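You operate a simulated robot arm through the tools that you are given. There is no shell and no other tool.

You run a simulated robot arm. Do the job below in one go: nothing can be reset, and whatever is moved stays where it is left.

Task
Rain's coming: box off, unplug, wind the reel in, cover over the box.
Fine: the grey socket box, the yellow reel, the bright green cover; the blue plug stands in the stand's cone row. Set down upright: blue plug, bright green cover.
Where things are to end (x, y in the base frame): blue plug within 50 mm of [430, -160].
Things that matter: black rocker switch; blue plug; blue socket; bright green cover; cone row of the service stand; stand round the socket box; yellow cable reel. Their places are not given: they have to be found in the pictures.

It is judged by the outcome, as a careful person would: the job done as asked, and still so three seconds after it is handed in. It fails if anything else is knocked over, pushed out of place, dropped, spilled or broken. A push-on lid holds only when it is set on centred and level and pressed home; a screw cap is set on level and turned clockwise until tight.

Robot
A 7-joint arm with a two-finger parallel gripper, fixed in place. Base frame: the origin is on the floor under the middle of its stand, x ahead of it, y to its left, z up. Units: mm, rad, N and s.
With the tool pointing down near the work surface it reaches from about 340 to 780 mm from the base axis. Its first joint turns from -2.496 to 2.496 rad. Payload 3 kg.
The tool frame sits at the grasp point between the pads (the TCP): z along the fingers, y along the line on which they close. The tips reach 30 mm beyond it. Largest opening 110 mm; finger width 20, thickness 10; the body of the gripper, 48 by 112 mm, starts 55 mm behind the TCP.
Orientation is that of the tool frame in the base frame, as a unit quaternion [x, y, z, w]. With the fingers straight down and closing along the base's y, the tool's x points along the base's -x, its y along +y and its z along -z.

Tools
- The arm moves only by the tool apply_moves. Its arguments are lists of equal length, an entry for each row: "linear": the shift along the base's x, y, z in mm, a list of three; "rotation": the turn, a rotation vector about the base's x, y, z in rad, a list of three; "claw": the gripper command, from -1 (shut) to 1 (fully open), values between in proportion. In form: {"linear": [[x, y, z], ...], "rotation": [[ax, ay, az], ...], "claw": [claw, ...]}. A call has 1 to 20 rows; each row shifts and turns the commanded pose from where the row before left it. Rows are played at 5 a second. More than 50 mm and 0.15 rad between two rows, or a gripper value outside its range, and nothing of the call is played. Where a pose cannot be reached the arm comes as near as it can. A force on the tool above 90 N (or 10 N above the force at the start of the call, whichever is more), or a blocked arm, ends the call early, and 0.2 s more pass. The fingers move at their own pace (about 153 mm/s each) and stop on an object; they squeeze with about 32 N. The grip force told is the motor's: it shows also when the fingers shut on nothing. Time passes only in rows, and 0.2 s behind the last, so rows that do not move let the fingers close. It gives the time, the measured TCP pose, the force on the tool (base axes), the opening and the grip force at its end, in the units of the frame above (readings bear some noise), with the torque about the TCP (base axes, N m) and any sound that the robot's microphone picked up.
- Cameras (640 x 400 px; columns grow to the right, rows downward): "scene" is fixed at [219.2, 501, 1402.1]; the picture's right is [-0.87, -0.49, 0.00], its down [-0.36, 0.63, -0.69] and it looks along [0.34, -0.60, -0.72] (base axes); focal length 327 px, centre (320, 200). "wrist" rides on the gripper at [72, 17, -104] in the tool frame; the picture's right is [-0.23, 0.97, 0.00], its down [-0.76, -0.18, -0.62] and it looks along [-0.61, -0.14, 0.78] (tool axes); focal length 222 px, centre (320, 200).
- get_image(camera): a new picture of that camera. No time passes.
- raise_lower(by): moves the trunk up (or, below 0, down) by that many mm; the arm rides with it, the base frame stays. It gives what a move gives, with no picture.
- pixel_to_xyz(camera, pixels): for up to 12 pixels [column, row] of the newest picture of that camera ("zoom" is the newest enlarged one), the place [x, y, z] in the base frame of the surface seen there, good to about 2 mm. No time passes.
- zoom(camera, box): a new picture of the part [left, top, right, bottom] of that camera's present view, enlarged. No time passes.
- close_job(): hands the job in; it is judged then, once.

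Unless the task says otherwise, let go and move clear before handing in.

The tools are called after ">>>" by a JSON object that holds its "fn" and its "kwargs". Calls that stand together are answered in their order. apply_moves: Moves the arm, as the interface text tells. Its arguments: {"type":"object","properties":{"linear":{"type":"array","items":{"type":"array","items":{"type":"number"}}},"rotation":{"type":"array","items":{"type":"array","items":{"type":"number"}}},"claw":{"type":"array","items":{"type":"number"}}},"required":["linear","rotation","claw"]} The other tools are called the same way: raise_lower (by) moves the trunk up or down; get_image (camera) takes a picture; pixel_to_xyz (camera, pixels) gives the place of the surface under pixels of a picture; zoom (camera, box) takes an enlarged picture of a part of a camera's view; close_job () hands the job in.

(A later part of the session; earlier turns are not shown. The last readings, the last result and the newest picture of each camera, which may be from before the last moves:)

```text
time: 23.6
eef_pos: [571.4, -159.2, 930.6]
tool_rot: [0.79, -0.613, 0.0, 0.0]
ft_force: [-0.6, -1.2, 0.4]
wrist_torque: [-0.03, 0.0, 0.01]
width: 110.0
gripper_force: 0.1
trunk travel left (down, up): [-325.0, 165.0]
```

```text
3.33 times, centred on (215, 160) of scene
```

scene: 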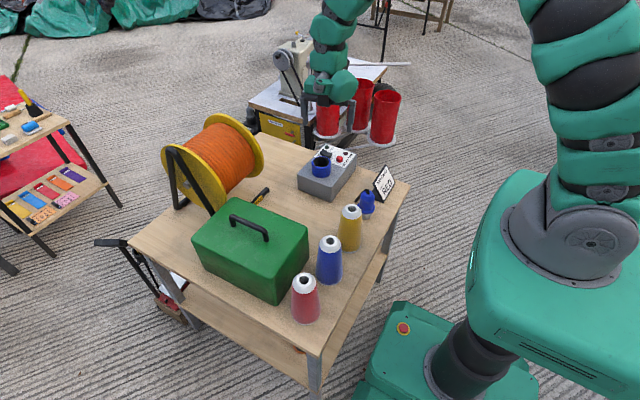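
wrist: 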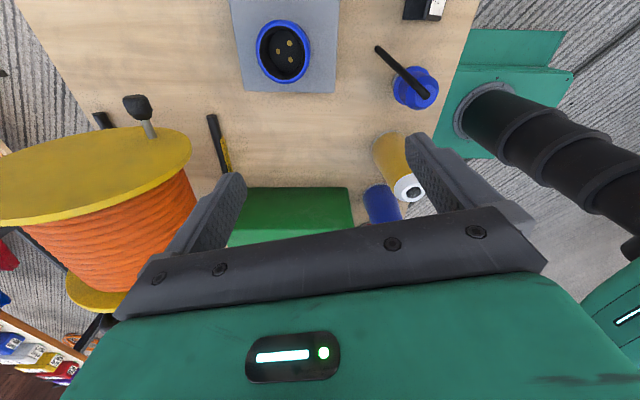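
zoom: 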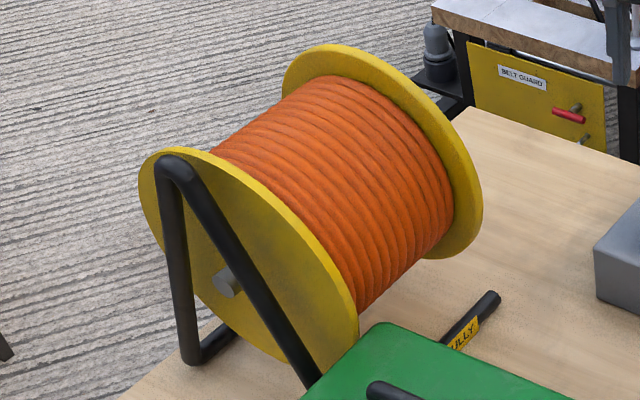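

No loose cable end or arrow shows. I'll measure the flange face and knob more exactly from this view to fit the axis and crank radius.

>>> {"fn": "pixel_to_xyz", "kwargs": {"camera": "wrist", "pixels": [[134, 99], [142, 100], [137, 112], [152, 130], [100, 160], [50, 170], [184, 142], [120, 131], [60, 142], [15, 185], [60, 218], [130, 200]]}}

>>> {"fn": "pixel_to_xyz", "kwargs": {"camera": "scene", "pixels": [[187, 184], [172, 148], [200, 118], [232, 113], [255, 135], [261, 170], [245, 185], [240, 150], [170, 170], [200, 210], [192, 182], [215, 140]]}}

```text
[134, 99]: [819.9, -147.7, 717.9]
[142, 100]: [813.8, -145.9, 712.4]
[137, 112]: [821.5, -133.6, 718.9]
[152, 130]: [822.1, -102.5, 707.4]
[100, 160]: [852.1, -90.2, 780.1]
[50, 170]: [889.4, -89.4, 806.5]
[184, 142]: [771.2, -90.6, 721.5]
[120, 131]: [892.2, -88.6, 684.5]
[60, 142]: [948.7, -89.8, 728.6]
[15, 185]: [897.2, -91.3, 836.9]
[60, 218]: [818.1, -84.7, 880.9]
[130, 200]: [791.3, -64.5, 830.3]
```

```text
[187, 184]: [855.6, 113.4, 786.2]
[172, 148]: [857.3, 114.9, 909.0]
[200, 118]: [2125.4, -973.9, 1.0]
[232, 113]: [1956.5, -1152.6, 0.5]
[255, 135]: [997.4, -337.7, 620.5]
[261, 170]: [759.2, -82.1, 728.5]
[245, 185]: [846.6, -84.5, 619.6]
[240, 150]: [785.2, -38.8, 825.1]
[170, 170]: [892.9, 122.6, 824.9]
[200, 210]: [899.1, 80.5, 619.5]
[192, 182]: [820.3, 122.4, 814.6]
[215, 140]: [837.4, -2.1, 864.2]
```

The fit gives reel axis about (856, 782) in x,z, flange face at y≈-90, radius 105, and the knob centre about (826,-130,708), i.e. a crank radius near 80. I'll check the arm's shoulder height, then tilt the tool forward-down toward +y for a dry run beside the crank without touching.

>>> {"fn": "pixel_to_xyz", "kwargs": {"camera": "scene", "pixels": [[555, 230], [600, 195], [590, 110], [570, 20], [440, 330], [330, 60]]}}

>>> {"fn": "apply_moves", "kwargs": {"linear": [[15, -15, 0], [20, -15, 0], [20, -15, 0], [20, -10, 0], [20, -5, 0], [20, 0, 0], [0, 0, 0]], "rotation": [[0.0645, -0.129, -0.0183], [0.0645, -0.129, -0.0183], [0.0645, -0.129, -0.0183], [0.0645, -0.129, -0.0183], [0.0645, -0.129, -0.0183], [0.0645, -0.129, -0.0183], [0, 0, 0]], "claw": [1, 1, 0, 0, 0, 0, 0]}}

>>> {"fn": "get_image", "kwargs": {"camera": "wrist"}}

>>> {"fn": "get_image", "kwargs": {"camera": "scene"}}

```text
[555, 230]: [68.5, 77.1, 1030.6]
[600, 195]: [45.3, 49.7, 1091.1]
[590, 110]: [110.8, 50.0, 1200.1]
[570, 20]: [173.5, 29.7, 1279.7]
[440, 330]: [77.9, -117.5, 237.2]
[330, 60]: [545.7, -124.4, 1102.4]
```

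```text
time: 25.2
eef_pos: [688.0, -218.1, 930.9]
tool_rot: [0.683, -0.598, 0.181, -0.378]
ft_force: [0.5, 0.8, -0.1]
wrist_torque: [-0.01, 0.03, 0.0]
width: 55.3
gripper_force: 0.1
trunk travel left (down, up): [-325.0, 165.0]
```

```text
taken
```

wrist: 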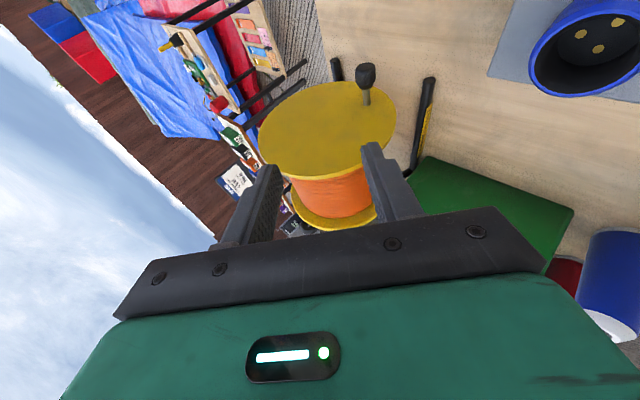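

```text
taken
```

scene: 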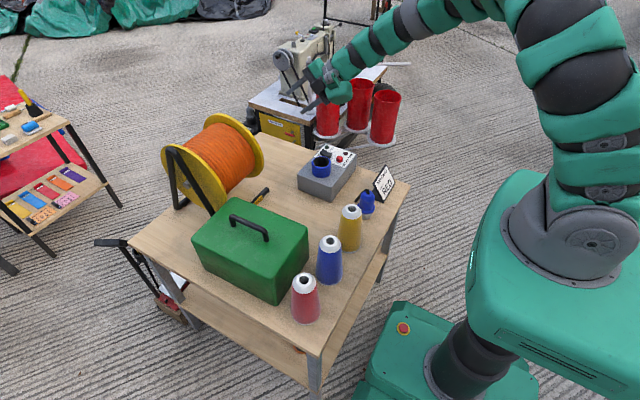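

The tool is now tilted as planned and the knob is at wrist pixel (366,77). I'll do a dry run beside the crank circle at y≈-200 to check the reach over the front, top and rear, touching nothing.

>>> {"fn": "apply_moves", "kwargs": {"linear": [[22, 4.5, -37], [22, 4.5, -37], [22, 4.5, -37], [22, 4.5, -38], [10.7, 0, 40], [29.3, 0, 29.3], [40, 0, 10.7], [40, 0, -10.7], [29.3, 0, -29.3], [10.7, 0, -40], [0, 0, 0]], "rotation": [[0, 0, 0], [0, 0, 0], [0, 0, 0], [0, 0, 0], [0, 0, 0], [0, 0, 0], [0, 0, 0], [0, 0, 0], [0, 0, 0], [0, 0, 0], [0, 0, 0]], "claw": [0, 0, 0, 0, 0, 0, 0, 0, 0, 0, 0]}}

>>> {"fn": "get_image", "kwargs": {"camera": "wrist"}}

>>> {"fn": "get_image", "kwargs": {"camera": "scene"}}

```text
time: 27.6
eef_pos: [907.3, -208.7, 818.1]
tool_rot: [0.683, -0.599, 0.18, -0.378]
ft_force: [-0.7, 0.2, -0.1]
wrist_torque: [0.02, 0.01, 0.05]
width: 55.1
gripper_force: 0.0
out of reach, approached as far as the arm can: row 1, 2, 9, 10
trunk travel left (down, up): [-325.0, 165.0]
```

```text
taken
```

wrist: 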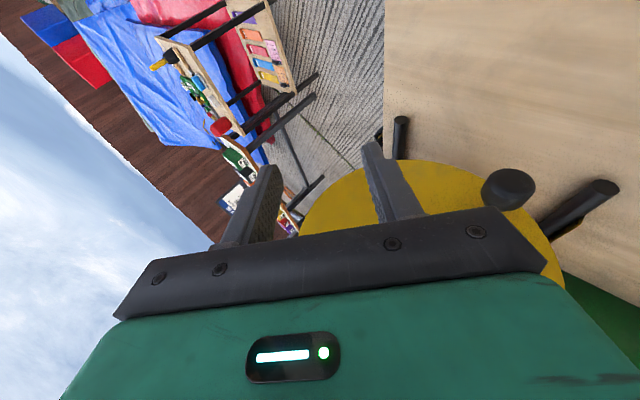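

```text
taken
```

scene: 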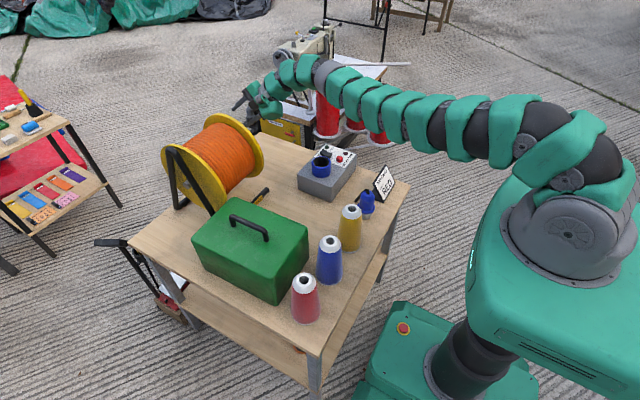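

The arm fell short at the rear of the circle, stopping at (907,-209,818), because the shoulder is high (about z 1080). I'll draw back up and out, then lower the trunk so the shoulder is level with the crank.

>>> {"fn": "apply_moves", "kwargs": {"linear": [[-40, -10, 25], [-40, -10, 25], [-40, -10, 25], [-40, -10, 25], [-40, 0, 25], [0, 0, 0]], "rotation": [[0, 0, 0], [0, 0, 0], [0, 0, 0], [0, 0, 0], [0, 0, 0], [0, 0, 0]], "claw": [0, 0, 0, 0, 0, 0]}}

```text
time: 28.8
eef_pos: [627.7, -337.5, 730.2]
tool_rot: [0.727, -0.652, 0.132, -0.172]
ft_force: [29.4, -4.6, 53.7]
wrist_torque: [-0.66, -0.63, 0.32]
width: 30.8
gripper_force: 0.0
trunk travel left (down, up): [-325.0, 165.0]
stopped in row 5: the force on the tool passed its limit at 99 N (the readings are from after the stop); the commanded pose is now the measured one
```

The arm swung off its path and pressed something at (628,-338,730), right by the socket box, with about 60 N. I need to see at once what it touched.

>>> {"fn": "get_image", "kwargs": {"camera": "scene"}}

>>> {"fn": "get_image", "kwargs": {"camera": "wrist"}}

>>> {"fn": "zoom", "kwargs": {"camera": "scene", "box": [270, 80, 430, 220]}}

```text
taken
```

scene: 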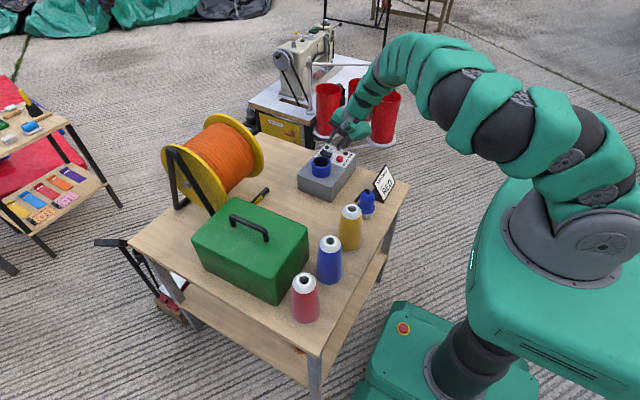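

```text
taken
```

wrist: 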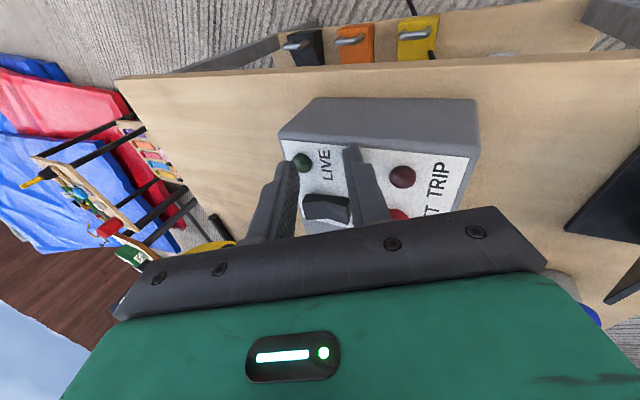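

```text
2.86 times, centred on (350, 150) of scene
```

zoom: 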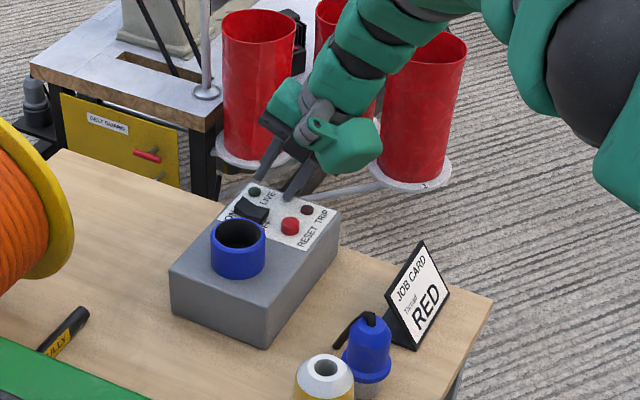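

The fingertips rest on the box's label between the rocker and TRIP; LIVE is still dark and nothing has toppled. I'll lift gently straight up in small steps.

>>> {"fn": "apply_moves", "kwargs": {"linear": [[0, 0, 8]], "rotation": [[0, 0, 0]], "claw": [0]}}

>>> {"fn": "zoom", "kwargs": {"camera": "wrist", "box": [220, 80, 520, 280]}}

```text
time: 29.2
eef_pos: [621.9, -336.0, 730.0]
tool_rot: [0.727, -0.654, 0.124, -0.17]
ft_force: [28.9, -6.5, 32.9]
wrist_torque: [-0.52, -0.66, 0.32]
width: 35.8
gripper_force: 0.1
trunk travel left (down, up): [-325.0, 165.0]
```

```text
2.00 times, centred on (370, 180) of wrist
```

zoom: 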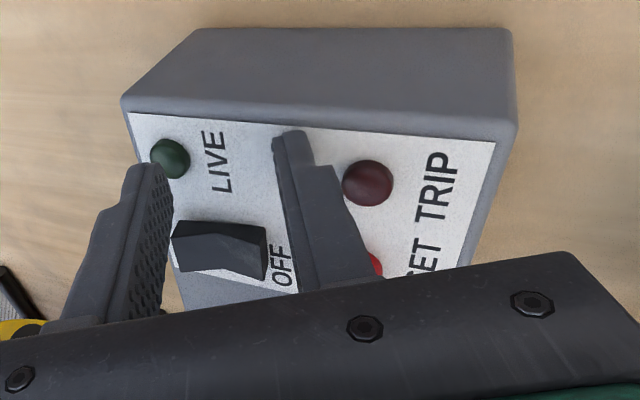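

Load is falling (33 N up, 29 N sideways). I'll keep lifting straight up in small steps.

>>> {"fn": "apply_moves", "kwargs": {"linear": [[0, 0, 6], [0, 0, 6]], "rotation": [[0, 0, 0], [0, 0, 0]], "claw": [0, 0]}}

>>> {"fn": "get_image", "kwargs": {"camera": "wrist"}}

```text
time: 29.8
eef_pos: [620.2, -336.2, 739.7]
tool_rot: [0.727, -0.654, 0.121, -0.17]
ft_force: [-0.4, -0.4, -0.1]
wrist_torque: [0.01, 0.0, 0.0]
width: 54.8
gripper_force: 0.1
trunk travel left (down, up): [-325.0, 165.0]
```

```text
taken
```

wrist: 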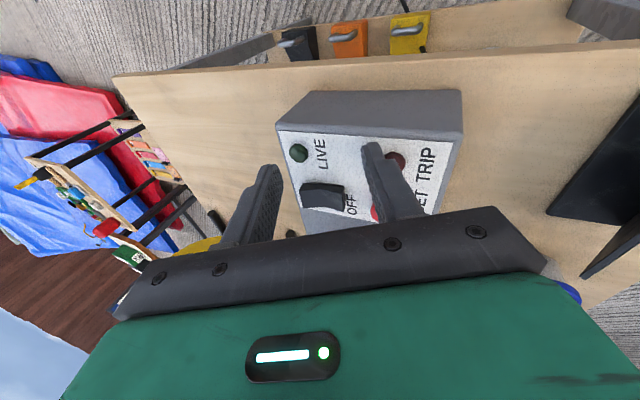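

The tool is free of contact now (forces near zero). I'll keep rising in modest rows and check for any stray motion.

>>> {"fn": "apply_moves", "kwargs": {"linear": [[0, 0, 15], [0, 0, 20], [0, 0, 20]], "rotation": [[0, 0, 0], [0, 0, 0], [0, 0, 0]], "claw": [0, 0, 0]}}

>>> {"fn": "get_image", "kwargs": {"camera": "scene"}}

>>> {"fn": "zoom", "kwargs": {"camera": "scene", "box": [270, 100, 430, 220]}}

```text
time: 30.6
eef_pos: [621.7, -334.9, 796.5]
tool_rot: [0.727, -0.654, 0.123, -0.17]
ft_force: [0.2, -0.3, 0.2]
wrist_torque: [0.01, 0.0, 0.0]
width: 55.0
gripper_force: 0.1
trunk travel left (down, up): [-325.0, 165.0]
```

```text
taken
```

scene: 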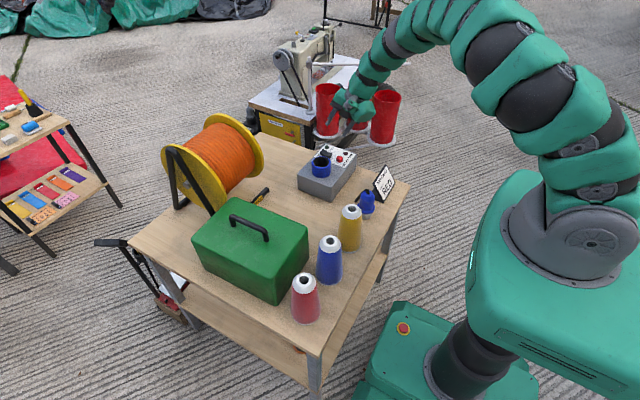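

```text
3.33 times, centred on (350, 160) of scene
```

zoom: 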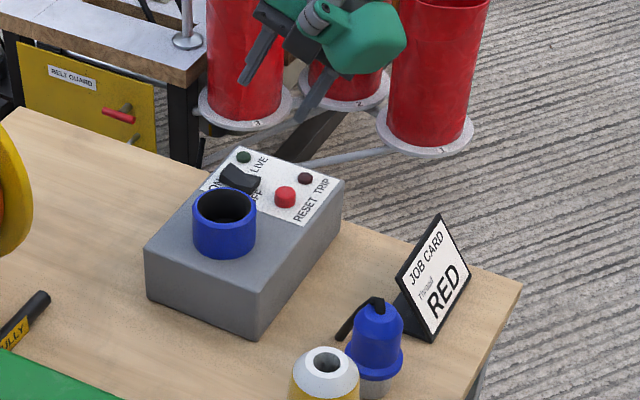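

The box corners are at the same pixels as at the start ((330,202) and (298,189)), so it has not shifted, and the switch still shows OFF. I'll rise higher and then lower the trunk by 180 mm to bring the shoulder level with the crank.

>>> {"fn": "apply_moves", "kwargs": {"linear": [[0, 0, 35], [0, 0, 35], [0, 0, 35], [0, 0, 35], [0, 0, 30], [0, 0, 0]], "rotation": [[0, 0, 0], [0, 0, 0], [0, 0, 0], [0, 0, 0], [0, 0, 0], [0, 0, 0]], "claw": [0, 0, 0, 0, 0, 0]}}

>>> {"fn": "raise_lower", "kwargs": {"by": -160}}

>>> {"fn": "get_image", "kwargs": {"camera": "scene"}}

>>> {"fn": "get_image", "kwargs": {"camera": "wrist"}}

```text
time: 32.0
eef_pos: [621.9, -336.1, 967.6]
tool_rot: [0.727, -0.654, 0.123, -0.17]
ft_force: [0.0, 0.2, 0.0]
wrist_torque: [-0.01, -0.01, -0.01]
width: 55.2
gripper_force: 0.1
trunk travel left (down, up): [-325.0, 165.0]
```

```text
time: 33.8
eef_pos: [621.2, -335.6, 808.2]
tool_rot: [0.727, -0.653, 0.123, -0.169]
ft_force: [0.6, -0.1, -0.1]
wrist_torque: [0.02, -0.01, 0.03]
width: 55.0
gripper_force: 0.1
trunk travel left (down, up): [-165.0, 325.0]
```

```text
taken
```

scene: 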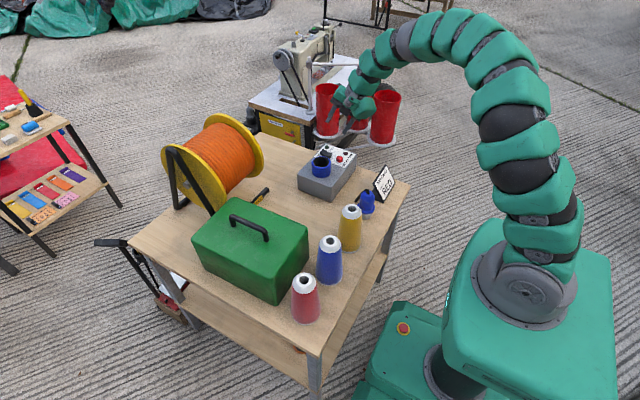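

```text
taken
```

wrist: 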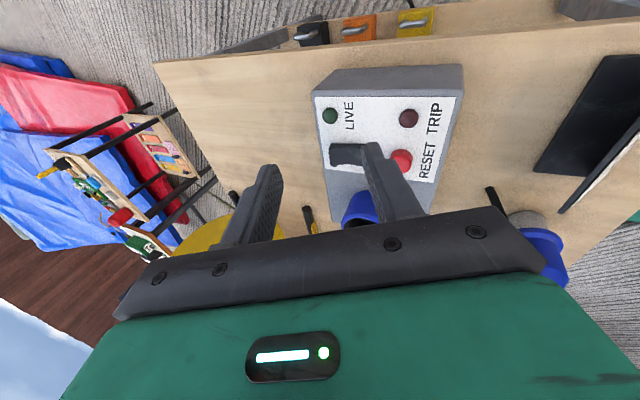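

The shoulder is lower now (about z 900) and all objects look unchanged. I'll reorient the tool to point forward-down at 45° and come to a viewpoint behind the knob, well short of contact.

>>> {"fn": "apply_moves", "kwargs": {"linear": [[20, 20, 20], [30, 30, 20], [30, 30, 0], [20, 30, 0], [10, 20, 0], [0, 0, 0]], "rotation": [[0.0683, -0.118, 0.0112], [0.0683, -0.118, 0.0112], [0.0683, -0.118, 0.0112], [0, 0, 0], [0, 0, 0], [0, 0, 0]], "claw": [0, 0, 0, 0, 0, 0]}}

>>> {"fn": "get_image", "kwargs": {"camera": "wrist"}}

>>> {"fn": "get_image", "kwargs": {"camera": "scene"}}

```text
time: 35.2
eef_pos: [731.3, -204.9, 849.1]
tool_rot: [0.684, -0.611, 0.18, -0.357]
ft_force: [0.4, -0.5, -0.3]
wrist_torque: [0.0, -0.04, 0.0]
width: 54.9
gripper_force: 0.0
trunk travel left (down, up): [-165.0, 325.0]
```

```text
taken
```

wrist: 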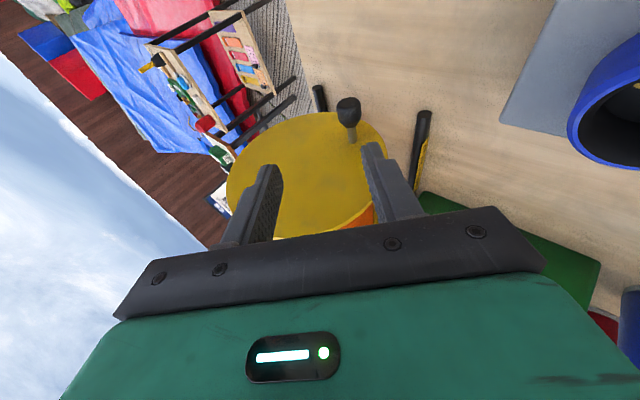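

```text
taken
```

scene: 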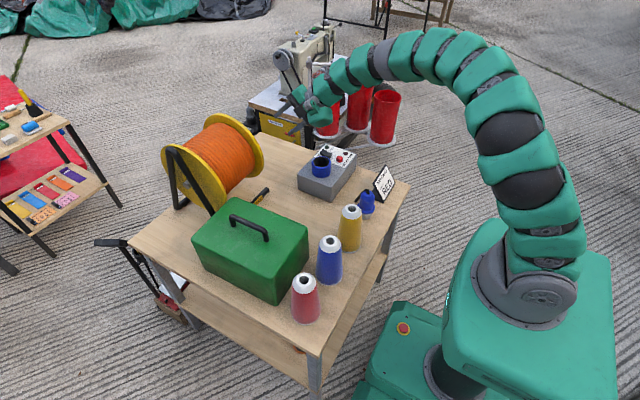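

Pose reached cleanly. The knob is at wrist pixel (348,110); I'll zoom and measure it and its shaft for an exact grip.

>>> {"fn": "zoom", "kwargs": {"camera": "wrist", "box": [220, 70, 440, 250]}}

>>> {"fn": "pixel_to_xyz", "kwargs": {"camera": "wrist", "pixels": [[348, 102], [348, 110], [348, 118], [340, 110], [357, 110], [351, 135], [353, 142], [300, 160], [320, 200], [262, 140], [330, 113], [385, 145]]}}

```text
2.22 times, centred on (330, 160) of wrist
```

zoom: 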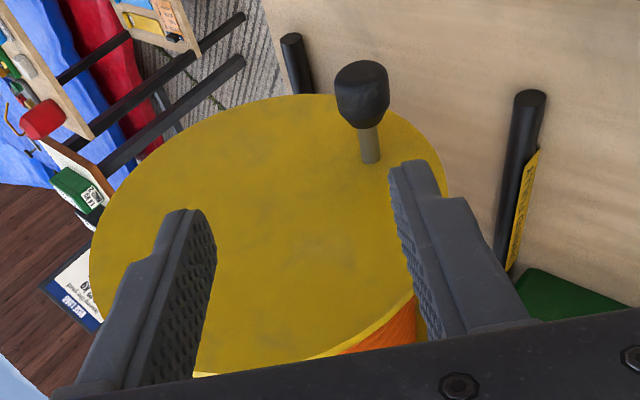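

```text
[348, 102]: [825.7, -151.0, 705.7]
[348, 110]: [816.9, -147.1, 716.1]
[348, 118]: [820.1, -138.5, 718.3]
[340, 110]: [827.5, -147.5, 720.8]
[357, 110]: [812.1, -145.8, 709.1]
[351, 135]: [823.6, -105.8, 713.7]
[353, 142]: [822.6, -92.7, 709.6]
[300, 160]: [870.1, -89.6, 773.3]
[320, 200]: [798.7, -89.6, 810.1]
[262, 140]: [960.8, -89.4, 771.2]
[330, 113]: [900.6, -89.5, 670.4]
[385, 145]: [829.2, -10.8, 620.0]
```

The knob is about 26 mm across, its axis at (826.5, 708) and spans y -151 to -113. I'll line up 90 mm behind it along the tool axis, then slide in over it with a 55 mm opening.

>>> {"fn": "apply_moves", "kwargs": {"linear": [[11.2, 16, -26.5], [11.2, 16, -26.5], [11.3, 16, -26.7], [0, 0, 0]], "rotation": [[0, 0, 0], [0, 0, 0], [0, 0, 0], [0, 0, 0]], "claw": [0, 0, 0, 0]}}

>>> {"fn": "get_image", "kwargs": {"camera": "wrist"}}

>>> {"fn": "zoom", "kwargs": {"camera": "scene", "box": [200, 70, 380, 220]}}

```text
time: 36.2
eef_pos: [766.4, -157.5, 766.8]
tool_rot: [0.684, -0.611, 0.18, -0.356]
ft_force: [-0.2, 1.1, -0.5]
wrist_torque: [0.03, -0.02, -0.04]
width: 55.0
gripper_force: 0.1
trunk travel left (down, up): [-165.0, 325.0]
```

```text
taken
```

wrist: 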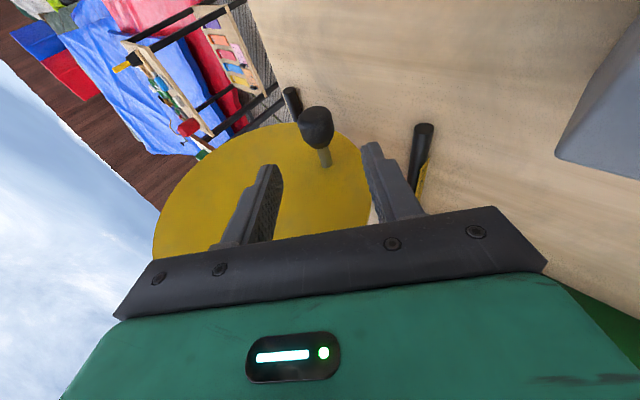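

```text
2.67 times, centred on (290, 145) of scene
```

zoom: 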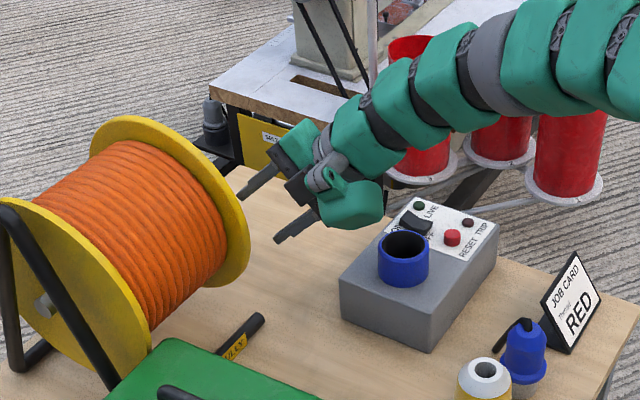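

The fingers line up on the knob (wrist (316,125)). A green wrist lobe hangs near the socket, so I'll measure its clearance before going in.

>>> {"fn": "pixel_to_xyz", "kwargs": {"camera": "zoom", "pixels": [[350, 222], [330, 215], [375, 205], [345, 190], [365, 180], [300, 190], [280, 235], [255, 190], [310, 215]]}}

```text
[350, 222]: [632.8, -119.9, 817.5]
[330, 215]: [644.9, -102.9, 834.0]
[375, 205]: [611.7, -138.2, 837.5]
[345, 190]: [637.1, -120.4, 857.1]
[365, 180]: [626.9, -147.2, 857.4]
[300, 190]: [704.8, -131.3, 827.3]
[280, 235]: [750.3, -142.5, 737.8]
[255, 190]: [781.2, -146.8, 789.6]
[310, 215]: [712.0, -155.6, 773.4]
```

The wrist lobe sits on the tool's -x side, so in this pose it would sweep close to the flange at the rear of the turn. I'll back out and roll the tool 180° about its own axis so the lobe goes to the free (-y, upper) side.

>>> {"fn": "apply_moves", "kwargs": {"linear": [[-17, -18, 26], [-17, -18, 26], [-17, -18, 26], [-17, -18, 26], [0, 0, 0], [0, 0, 0], [0, 0, 0], [0, 0, 0], [0, 0, 0], [0, 0, 0], [0, 0, 0], [0, 0, 0], [0, 0, 0], [0, 0, 0], [0, 0, 0]], "rotation": [[0, 0, 0], [0, 0, 0], [0, 0, 0], [0, 0, 0], [0.0974, 0.0383, -0.0974], [0.0974, 0.0383, -0.0974], [0.0974, 0.0383, -0.0974], [0.0974, 0.0383, -0.0974], [0.0974, 0.0383, -0.0974], [0.0974, 0.0383, -0.0974], [0.0974, 0.0383, -0.0974], [0.0974, 0.0383, -0.0974], [0.0974, 0.0383, -0.0974], [0.0974, 0.0383, -0.0974], [0.0974, 0.0383, -0.0974]], "claw": [0, 0, 0, 0, 0, 0, 0, 0, 0, 0, 0, 0, 0, 0, 0]}}

>>> {"fn": "get_image", "kwargs": {"camera": "scene"}}

```text
time: 39.4
eef_pos: [697.2, -230.1, 870.5]
tool_rot: [-0.049, 0.915, 0.125, 0.379]
ft_force: [0.0, -0.8, -0.7]
wrist_torque: [-0.02, 0.03, 0.04]
width: 54.8
gripper_force: 0.0
trunk travel left (down, up): [-165.0, 325.0]
```

```text
taken
```

scene: 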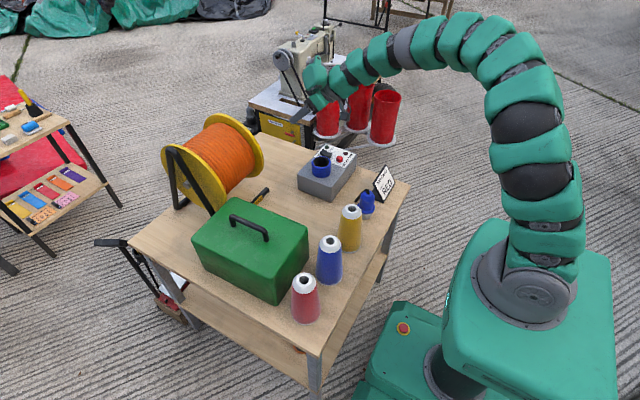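

The roll is half done and the TCP held its place. I'll finish the second half of the roll.

>>> {"fn": "apply_moves", "kwargs": {"linear": [[0, 0, 0], [0, 0, 0], [0, 0, 0], [0, 0, 0], [0, 0, 0], [0, 0, 0], [0, 0, 0], [0, 0, 0], [0, 0, 0], [0, 0, 0], [0, 0, 0], [0, 0, 0]], "rotation": [[0.0974, 0.0383, -0.0974], [0.0974, 0.0383, -0.0974], [0.0974, 0.0383, -0.0974], [0.0974, 0.0383, -0.0974], [0.0974, 0.0383, -0.0974], [0.0974, 0.0383, -0.0974], [0.0974, 0.0383, -0.0974], [0.0974, 0.0383, -0.0974], [0.0974, 0.0383, -0.0974], [0.0974, 0.0383, -0.0974], [0.0974, 0.0383, -0.0974], [0, 0, 0]], "claw": [0, 0, 0, 0, 0, 0, 0, 0, 0, 0, 0, 0]}}

>>> {"fn": "get_image", "kwargs": {"camera": "scene"}}

>>> {"fn": "get_image", "kwargs": {"camera": "wrist"}}

```text
time: 42.0
eef_pos: [699.1, -230.2, 872.9]
tool_rot: [0.613, 0.682, 0.356, 0.178]
ft_force: [0.1, 0.7, 0.3]
wrist_torque: [-0.01, -0.01, -0.04]
width: 54.8
gripper_force: 0.1
trunk travel left (down, up): [-165.0, 325.0]
```

```text
taken
```

scene: 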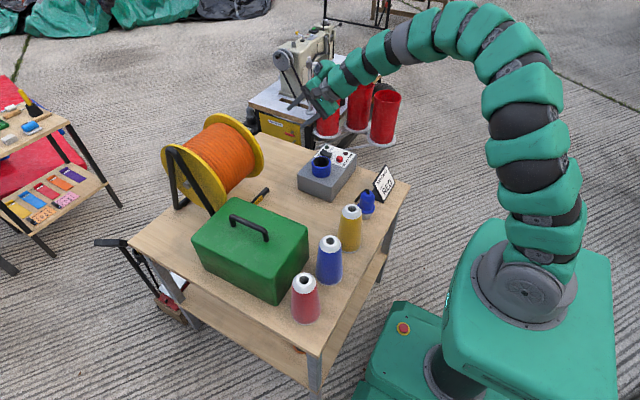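

```text
taken
```

wrist: 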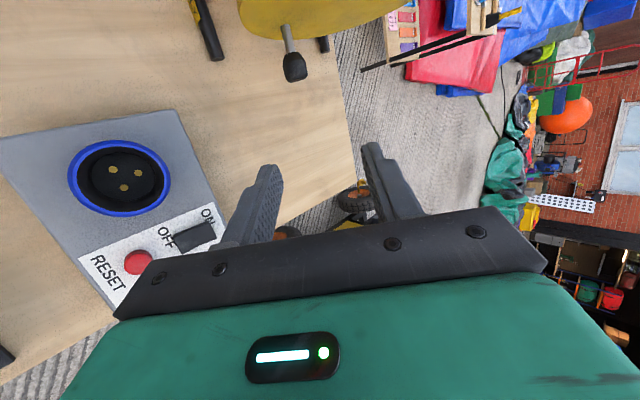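

The roll is complete: the camera now sits on the reel side and the lobe is on the free side. I'll repeat the dry run at y≈-180 in short pieces, flattening the pitch toward the rear, and stop at any sign of a reach limit.

>>> {"fn": "apply_moves", "kwargs": {"linear": [[39, 16.7, -7], [39, 16.7, -7], [39, 16.7, -7], [40, 0, 10.7], [40, 0, -10.7], [0, 0, 0]], "rotation": [[0, 0, 0], [0, 0, 0], [0, 0, 0], [0, -0.087, 0], [0, -0.087, 0], [0, 0, 0]], "claw": [0, 0, 0, 0, 0, 0]}}

>>> {"fn": "get_image", "kwargs": {"camera": "scene"}}

>>> {"fn": "get_image", "kwargs": {"camera": "wrist"}}

>>> {"fn": "pixel_to_xyz", "kwargs": {"camera": "scene", "pixels": [[530, 290], [500, 260], [555, 300]]}}

```text
time: 43.4
eef_pos: [894.3, -179.8, 852.0]
tool_rot: [0.58, 0.664, 0.408, 0.238]
ft_force: [-0.2, 0.1, -0.5]
wrist_torque: [-0.01, 0.01, 0.0]
width: 55.0
gripper_force: 0.1
trunk travel left (down, up): [-165.0, 325.0]
```

```text
taken
```

scene: 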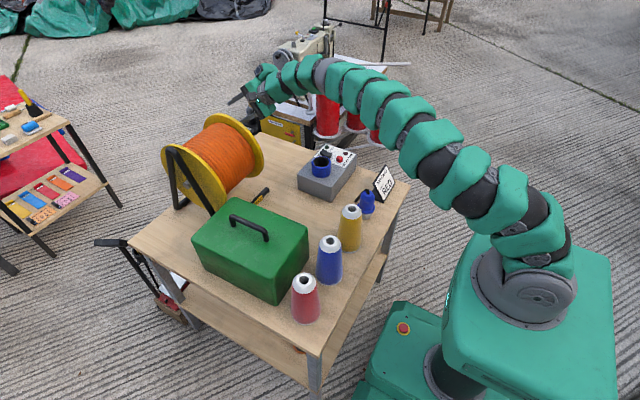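

```text
taken
```

wrist: 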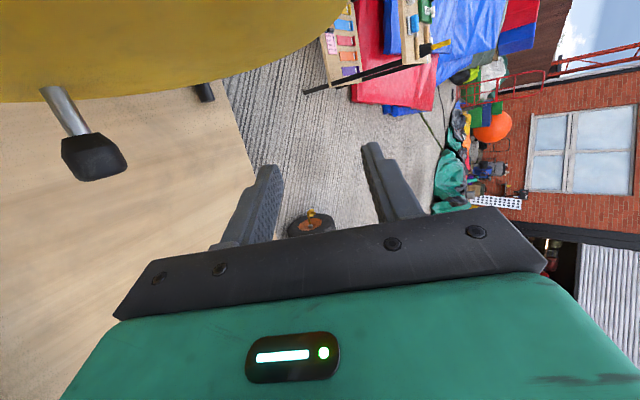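

```text
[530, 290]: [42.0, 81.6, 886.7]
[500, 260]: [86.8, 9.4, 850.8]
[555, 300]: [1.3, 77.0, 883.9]
```

Reached (894,-180,852) cleanly with the elbow still bent; the shoulder is at about z 885. I'll continue the dry run around the rear in two short rows.

>>> {"fn": "apply_moves", "kwargs": {"linear": [[31, 0, -30], [10.7, 0, -40], [0, 0, 0]], "rotation": [[0, -0.087, 0], [0, -0.05, 0], [0, 0, 0]], "claw": [0, 0, 0]}}

>>> {"fn": "get_image", "kwargs": {"camera": "scene"}}

```text
time: 44.2
eef_pos: [934.5, -182.4, 783.1]
tool_rot: [0.55, 0.647, 0.446, 0.283]
ft_force: [1.0, 0.3, -0.5]
wrist_torque: [0.0, -0.01, 0.02]
width: 55.3
gripper_force: 0.1
trunk travel left (down, up): [-165.0, 325.0]
```

```text
taken
```

scene: 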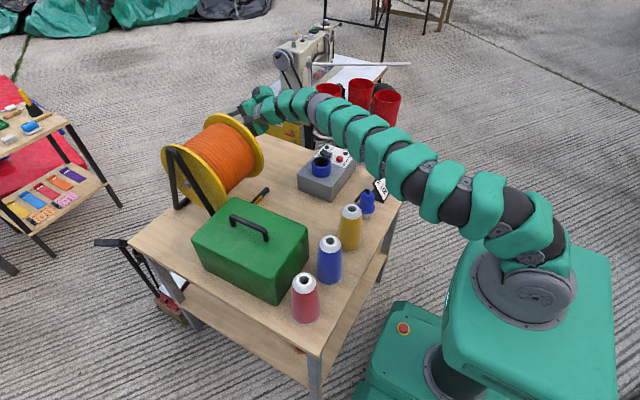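

The rear point (934,-182,783) is reached without a warning. Before going on I'll check the forearm's height over the box, plug and card.

>>> {"fn": "pixel_to_xyz", "kwargs": {"camera": "scene", "pixels": [[340, 135], [357, 148], [375, 165], [395, 185], [420, 203], [320, 122], [380, 185], [365, 150], [300, 112], [270, 112], [262, 130]]}}

>>> {"fn": "zoom", "kwargs": {"camera": "scene", "box": [220, 60, 440, 240]}}

```text
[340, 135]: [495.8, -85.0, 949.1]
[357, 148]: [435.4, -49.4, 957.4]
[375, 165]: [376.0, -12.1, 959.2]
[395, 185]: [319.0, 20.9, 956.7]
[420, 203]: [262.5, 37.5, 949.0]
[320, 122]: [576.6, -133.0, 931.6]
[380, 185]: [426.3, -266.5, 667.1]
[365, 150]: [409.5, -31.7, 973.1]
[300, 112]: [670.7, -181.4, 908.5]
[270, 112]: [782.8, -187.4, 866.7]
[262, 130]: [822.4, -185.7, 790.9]
```

```text
2.22 times, centred on (330, 150) of scene
```

zoom: 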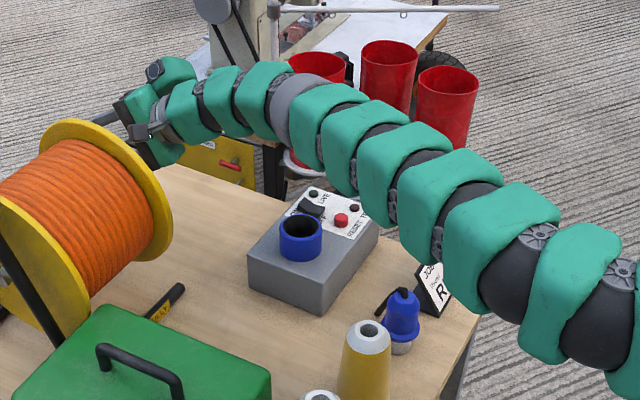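

The forearm is at z≈950, well over everything. I'll finish the dry run through the bottom rear and bottom.

>>> {"fn": "apply_moves", "kwargs": {"linear": [[-10.7, 0, -40], [-29.3, 0, -29.3], [-40, 0, -10.7], [0, 0, 0]], "rotation": [[0, 0.05, 0], [0, 0.14, 0], [0, 0.122, 0], [0, 0, 0]], "claw": [0, 0, 0, 0]}}

>>> {"fn": "get_image", "kwargs": {"camera": "scene"}}

>>> {"fn": "get_image", "kwargs": {"camera": "wrist"}}

```text
time: 45.2
eef_pos: [855.1, -180.5, 700.6]
tool_rot: [0.613, 0.682, 0.355, 0.179]
ft_force: [-0.2, 0.2, 0.2]
wrist_torque: [-0.01, -0.02, -0.01]
width: 55.1
gripper_force: 0.1
trunk travel left (down, up): [-165.0, 325.0]
```

```text
taken
```

scene: 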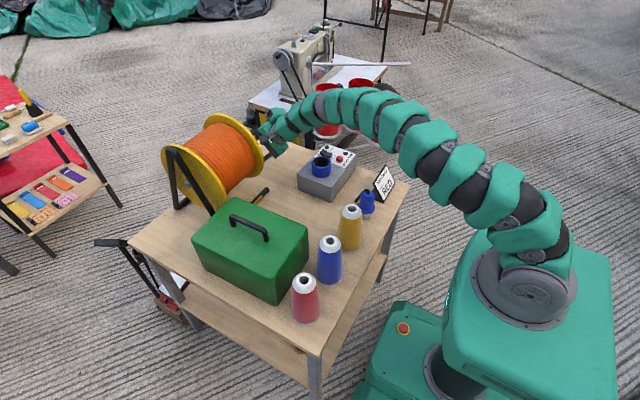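

```text
taken
```

wrist: 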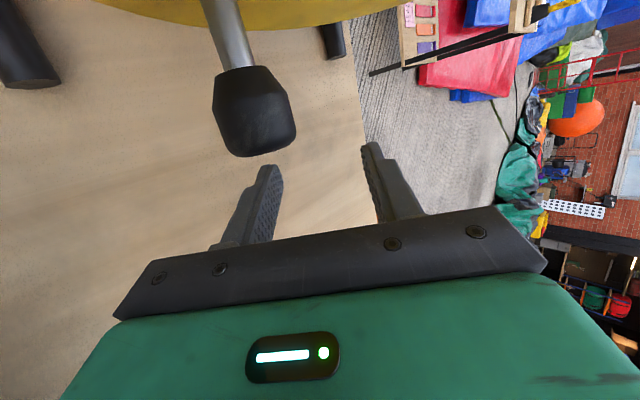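

The whole circle is reachable in this posture. I'll move level with the knob's axis and slide in along +y so the fingers straddle it, then look before closing.

>>> {"fn": "apply_moves", "kwargs": {"linear": [[-28.6, 0, 7.4], [0, 15, 0], [0, 15, 0], [0, 17, 0], [0, 0, 0]], "rotation": [[0, 0, 0], [0, 0, 0], [0, 0, 0], [0, 0, 0], [0, 0, 0]], "claw": [0, 0, 0, 0, 0]}}

>>> {"fn": "get_image", "kwargs": {"camera": "wrist"}}

>>> {"fn": "zoom", "kwargs": {"camera": "scene", "box": [220, 90, 380, 210]}}

```text
time: 46.4
eef_pos: [827.5, -150.9, 707.7]
tool_rot: [0.622, 0.673, 0.353, 0.188]
ft_force: [-2.9, -19.4, 0.4]
wrist_torque: [1.81, -0.29, 1.62]
width: 54.8
gripper_force: 0.1
trunk travel left (down, up): [-165.0, 325.0]
stopped in row 5: the force on the tool passed its limit at 94 N (the readings are from after the stop); the commanded pose is now the measured one
```

```text
taken
```

wrist: 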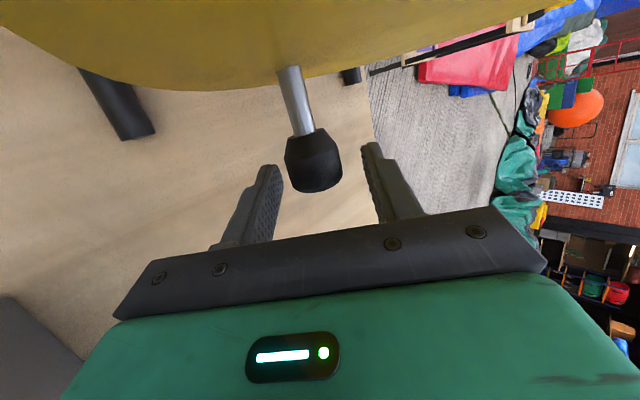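

```text
3.33 times, centred on (300, 150) of scene
```

zoom: 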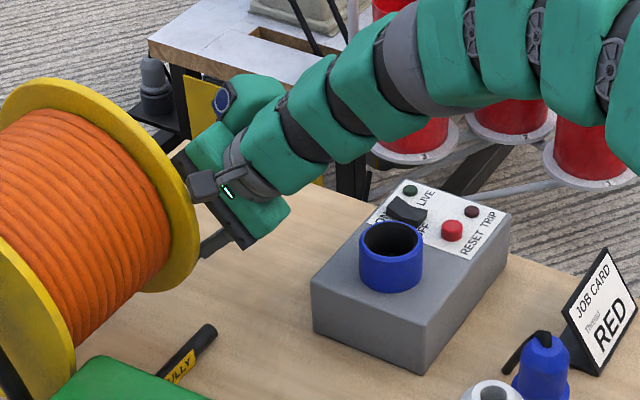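

The wrist camera housing (grey block at scene zoom (205,185)) touched the flange, so the arm stopped at y≈-151. I'll back off along -y, tilt the tool further sideways (28°) so that housing clears, and check that the reel has not shifted.

>>> {"fn": "apply_moves", "kwargs": {"linear": [[0, -12, 0], [0, -15, 0], [0, -15, 0], [0, 0, 0], [0, 0, 0], [0, 0, 0]], "rotation": [[0, 0, 0], [0, 0, 0], [0, 0, 0], [0.0783, 0.0001, 0.0949], [0.0783, 0.0001, 0.0949], [0, 0, 0]], "claw": [0, 0, 0, 0, 0, 0]}}

>>> {"fn": "get_image", "kwargs": {"camera": "wrist"}}

>>> {"fn": "zoom", "kwargs": {"camera": "scene", "box": [150, 90, 310, 220]}}

>>> {"fn": "pixel_to_xyz", "kwargs": {"camera": "scene", "pixels": [[187, 184], [172, 148], [261, 170], [262, 192], [170, 170], [240, 150], [215, 140]]}}

```text
time: 47.8
eef_pos: [827.9, -189.3, 707.7]
tool_rot: [0.566, 0.702, 0.421, 0.102]
ft_force: [0.1, 0.3, 0.1]
wrist_torque: [0.02, -0.05, -0.02]
width: 55.0
gripper_force: 0.0
trunk travel left (down, up): [-165.0, 325.0]
```

```text
taken
```

wrist: 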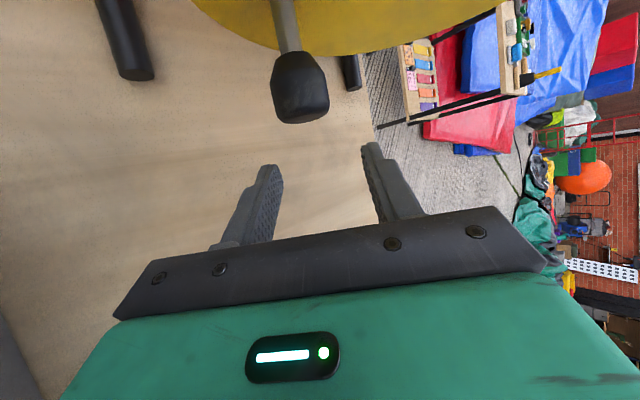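

```text
3.08 times, centred on (230, 155) of scene
```

zoom: 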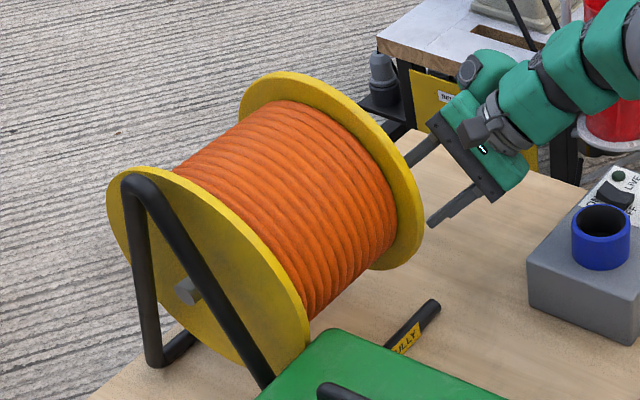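

```text
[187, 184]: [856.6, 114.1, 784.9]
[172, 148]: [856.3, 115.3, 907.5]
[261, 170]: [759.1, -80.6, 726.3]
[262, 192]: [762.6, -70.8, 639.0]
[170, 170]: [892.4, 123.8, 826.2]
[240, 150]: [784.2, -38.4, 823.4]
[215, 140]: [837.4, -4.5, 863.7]
```

The reel's points all match the earlier values, so it has not moved. I'll check the camera housing's position now against the flange plane (y=-90) before sliding in again.

>>> {"fn": "pixel_to_xyz", "kwargs": {"camera": "zoom", "pixels": [[465, 130], [475, 125], [468, 140], [482, 140], [490, 110], [430, 222], [415, 160], [440, 120], [495, 195], [460, 110]]}}

>>> {"fn": "pixel_to_xyz", "kwargs": {"camera": "wrist", "pixels": [[300, 110], [290, 85], [315, 85], [300, 65], [287, 40], [300, 95], [320, 100], [280, 100]]}}

```text
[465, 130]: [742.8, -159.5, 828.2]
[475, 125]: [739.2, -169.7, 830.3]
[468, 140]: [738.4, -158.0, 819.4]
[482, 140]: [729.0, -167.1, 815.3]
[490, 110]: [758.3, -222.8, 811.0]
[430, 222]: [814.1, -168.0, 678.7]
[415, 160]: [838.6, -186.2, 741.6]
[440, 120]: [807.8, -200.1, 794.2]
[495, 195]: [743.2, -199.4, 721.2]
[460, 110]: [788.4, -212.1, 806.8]
```

```text
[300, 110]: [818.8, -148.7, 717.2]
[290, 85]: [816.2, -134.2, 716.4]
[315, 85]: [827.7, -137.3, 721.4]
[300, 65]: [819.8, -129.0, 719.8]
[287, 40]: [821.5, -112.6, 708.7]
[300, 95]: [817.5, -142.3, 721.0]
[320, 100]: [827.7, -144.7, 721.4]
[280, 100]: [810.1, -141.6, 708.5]
```

The housing will end at about y=-110 with the TCP at y=-142, clear of the flange by some 20 mm. I'll slide in over the knob.

>>> {"fn": "apply_moves", "kwargs": {"linear": [[-1, 15, 0.5], [-1, 15, 0], [0, 10, 0], [0, 7, 0], [0, 0, 0]], "rotation": [[0, 0, 0], [0, 0, 0], [0, 0, 0], [0, 0, 0], [0, 0, 0]], "claw": [0, 0, 0, 0, 0]}}

>>> {"fn": "get_image", "kwargs": {"camera": "wrist"}}

>>> {"fn": "zoom", "kwargs": {"camera": "scene", "box": [190, 90, 350, 220]}}

```text
time: 49.0
eef_pos: [826.4, -141.8, 707.4]
tool_rot: [0.566, 0.702, 0.421, 0.103]
ft_force: [0.9, 0.5, -0.3]
wrist_torque: [0.01, -0.02, 0.04]
width: 54.9
gripper_force: 0.1
trunk travel left (down, up): [-165.0, 325.0]
```

```text
taken
```

wrist: 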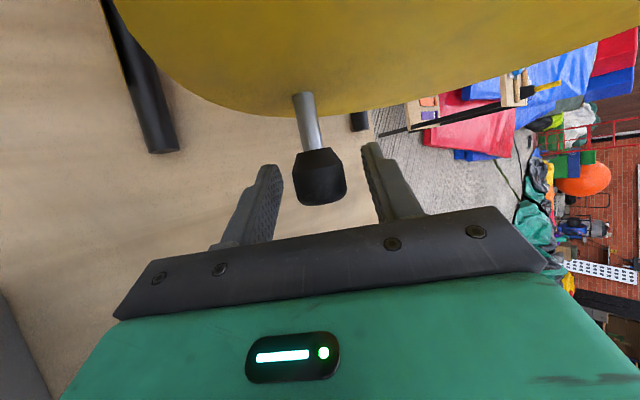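

```text
3.08 times, centred on (270, 155) of scene
```

zoom: 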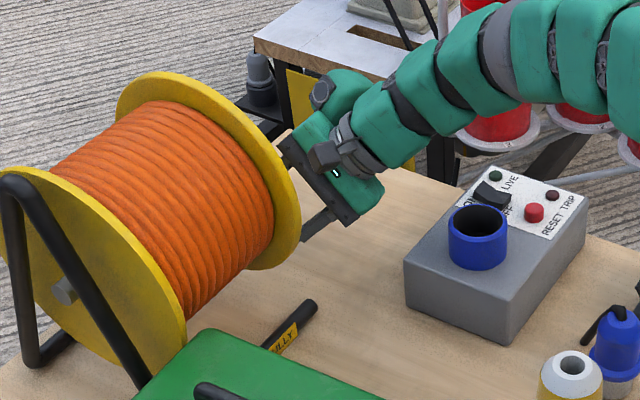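

The knob lies centred between the fingers at wrist (320,180) with no contact. I'll close on it.

>>> {"fn": "apply_moves", "kwargs": {"linear": [[0, 0, 0], [0, 0, 0], [0, 0, 0]], "rotation": [[0, 0, 0], [0, 0, 0], [0, 0, 0]], "claw": [-0.5, -1, -1]}}

>>> {"fn": "get_image", "kwargs": {"camera": "wrist"}}

```text
time: 49.8
eef_pos: [824.7, -142.9, 709.3]
tool_rot: [0.566, 0.702, 0.42, 0.103]
ft_force: [2.9, 2.2, 3.3]
wrist_torque: [0.08, 0.04, -0.02]
width: 29.5
gripper_force: 44.9
trunk travel left (down, up): [-165.0, 325.0]
```

```text
taken
```

wrist: 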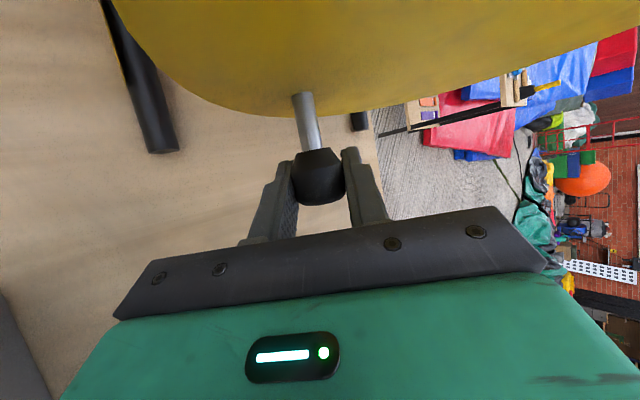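

The fingers hold the knob at 29.5 mm. I'll try a small clockwise step as seen facing the crank (front rising) and watch force, sound and whether the knob moves freely.

>>> {"fn": "apply_moves", "kwargs": {"linear": [[-7.5, 0, 3.6], [-7.1, 0, 4.3], [0, 0, 0]], "rotation": [[0, 0, 0], [0, 0, 0], [0, 0, 0]], "claw": [-1, -1, -1]}}

>>> {"fn": "zoom", "kwargs": {"camera": "wrist", "box": [160, 40, 460, 260]}}

>>> {"fn": "zoom", "kwargs": {"camera": "scene", "box": [150, 90, 310, 220]}}

```text
time: 50.5
eef_pos: [812.6, -142.0, 718.0]
tool_rot: [0.565, 0.701, 0.422, 0.104]
ft_force: [31.1, 3.7, 22.4]
wrist_torque: [-0.19, 0.45, -0.74]
width: 29.7
gripper_force: 44.9
trunk travel left (down, up): [-165.0, 325.0]
```

```text
1.82 times, centred on (310, 150) of wrist
```

zoom: 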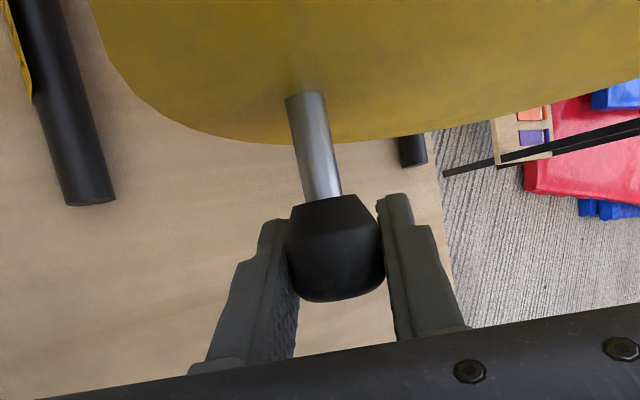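

```text
3.08 times, centred on (230, 155) of scene
```

zoom: 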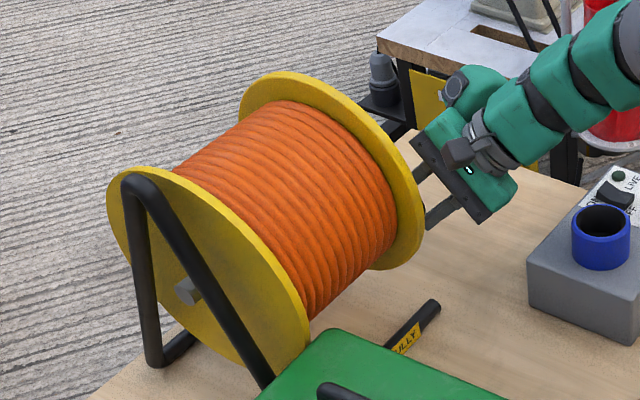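

The knob moved about 12° with modest drag (about 16 N) plus some inward pull, so my circle is slightly off. I'll measure the axle end at scene zoom (187,290) to refine the axis before turning further.

>>> {"fn": "pixel_to_xyz", "kwargs": {"camera": "zoom", "pixels": [[180, 288], [183, 284], [182, 293], [187, 298], [188, 290], [193, 285], [196, 292], [190, 300], [178, 293], [185, 290]]}}

>>> {"fn": "zoom", "kwargs": {"camera": "scene", "box": [165, 165, 215, 205]}}

```text
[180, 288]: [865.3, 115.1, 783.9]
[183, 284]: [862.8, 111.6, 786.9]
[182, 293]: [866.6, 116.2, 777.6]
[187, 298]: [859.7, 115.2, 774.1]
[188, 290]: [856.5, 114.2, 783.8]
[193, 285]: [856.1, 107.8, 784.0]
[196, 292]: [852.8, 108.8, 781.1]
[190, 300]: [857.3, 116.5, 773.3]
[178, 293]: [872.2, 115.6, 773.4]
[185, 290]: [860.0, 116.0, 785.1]
```

```text
10.00 times, centred on (190, 185) of scene
```

zoom: 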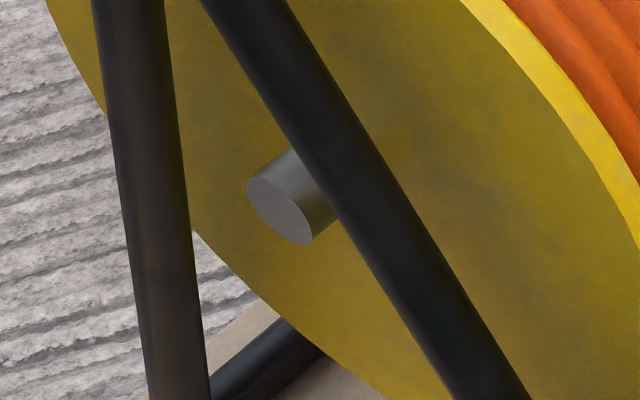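

The axle's end face is centred near zoom (278,212). I'll read its centre and edges.

>>> {"fn": "pixel_to_xyz", "kwargs": {"camera": "zoom", "pixels": [[278, 212], [255, 185], [300, 238], [262, 208], [295, 205], [272, 195], [285, 228], [250, 192], [306, 232]]}}

```text
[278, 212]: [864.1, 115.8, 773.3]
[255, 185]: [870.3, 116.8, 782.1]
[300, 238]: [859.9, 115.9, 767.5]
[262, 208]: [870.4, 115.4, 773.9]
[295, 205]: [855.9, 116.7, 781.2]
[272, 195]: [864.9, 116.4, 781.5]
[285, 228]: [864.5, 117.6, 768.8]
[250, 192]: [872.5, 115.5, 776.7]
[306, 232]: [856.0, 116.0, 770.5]
```

The axle centre reads about (863,775), so I'll use axis (862,777) and radius 77. I'll go on clockwise to φ=-150° in small rows on the refined circle and watch the forces.

>>> {"fn": "apply_moves", "kwargs": {"linear": [[-5.8, 0, 8.9], [-5.7, 0, 6.8], [-5, 0, 7.5], [0, 0, 0]], "rotation": [[0, 0, 0], [0, 0, 0], [0, 0, 0], [0, 0, 0]], "claw": [-1, -1, -1, -1]}}

>>> {"fn": "zoom", "kwargs": {"camera": "wrist", "box": [160, 40, 460, 260]}}

```text
time: 51.5
eef_pos: [795.0, -143.0, 739.7]
tool_rot: [0.567, 0.701, 0.42, 0.103]
ft_force: [42.5, 4.1, 16.6]
wrist_torque: [0.47, 0.32, -0.39]
width: 29.6
gripper_force: 44.9
trunk travel left (down, up): [-165.0, 325.0]
```

```text
1.82 times, centred on (310, 150) of wrist
```

zoom: 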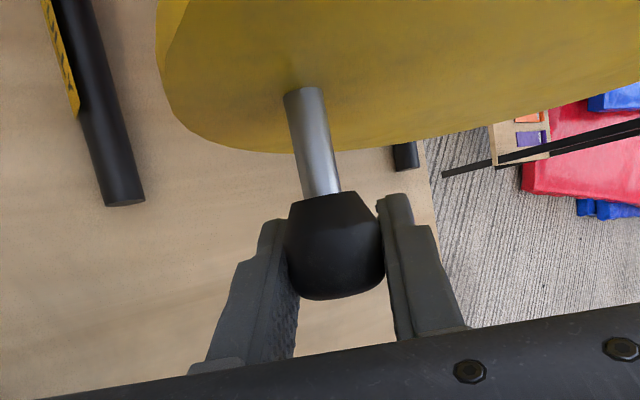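

Only about 7 N drags along the motion, but 45 N pulls inward, so the true circle is a bit smaller and further in +x. I'll use centre (864.5,775.5), radius 75.5 and go on to the front point.

>>> {"fn": "apply_moves", "kwargs": {"linear": [[-1.7, 0, 8.5], [-2, 0, 9], [-1.6, 0, 9.5], [-1, 0, 10], [0, 0, 0]], "rotation": [[0, 0, 0], [0, 0, 0], [0, 0, 0], [0, 0, 0], [0, 0, 0]], "claw": [-1, -1, -1, -1, -1]}}

```text
time: 52.8
eef_pos: [783.8, -144.3, 775.0]
tool_rot: [0.566, 0.702, 0.421, 0.1]
ft_force: [-39.5, 0.8, -5.9]
wrist_torque: [-0.25, 0.46, 0.41]
width: 29.7
gripper_force: 44.8
trunk travel left (down, up): [-165.0, 325.0]
```

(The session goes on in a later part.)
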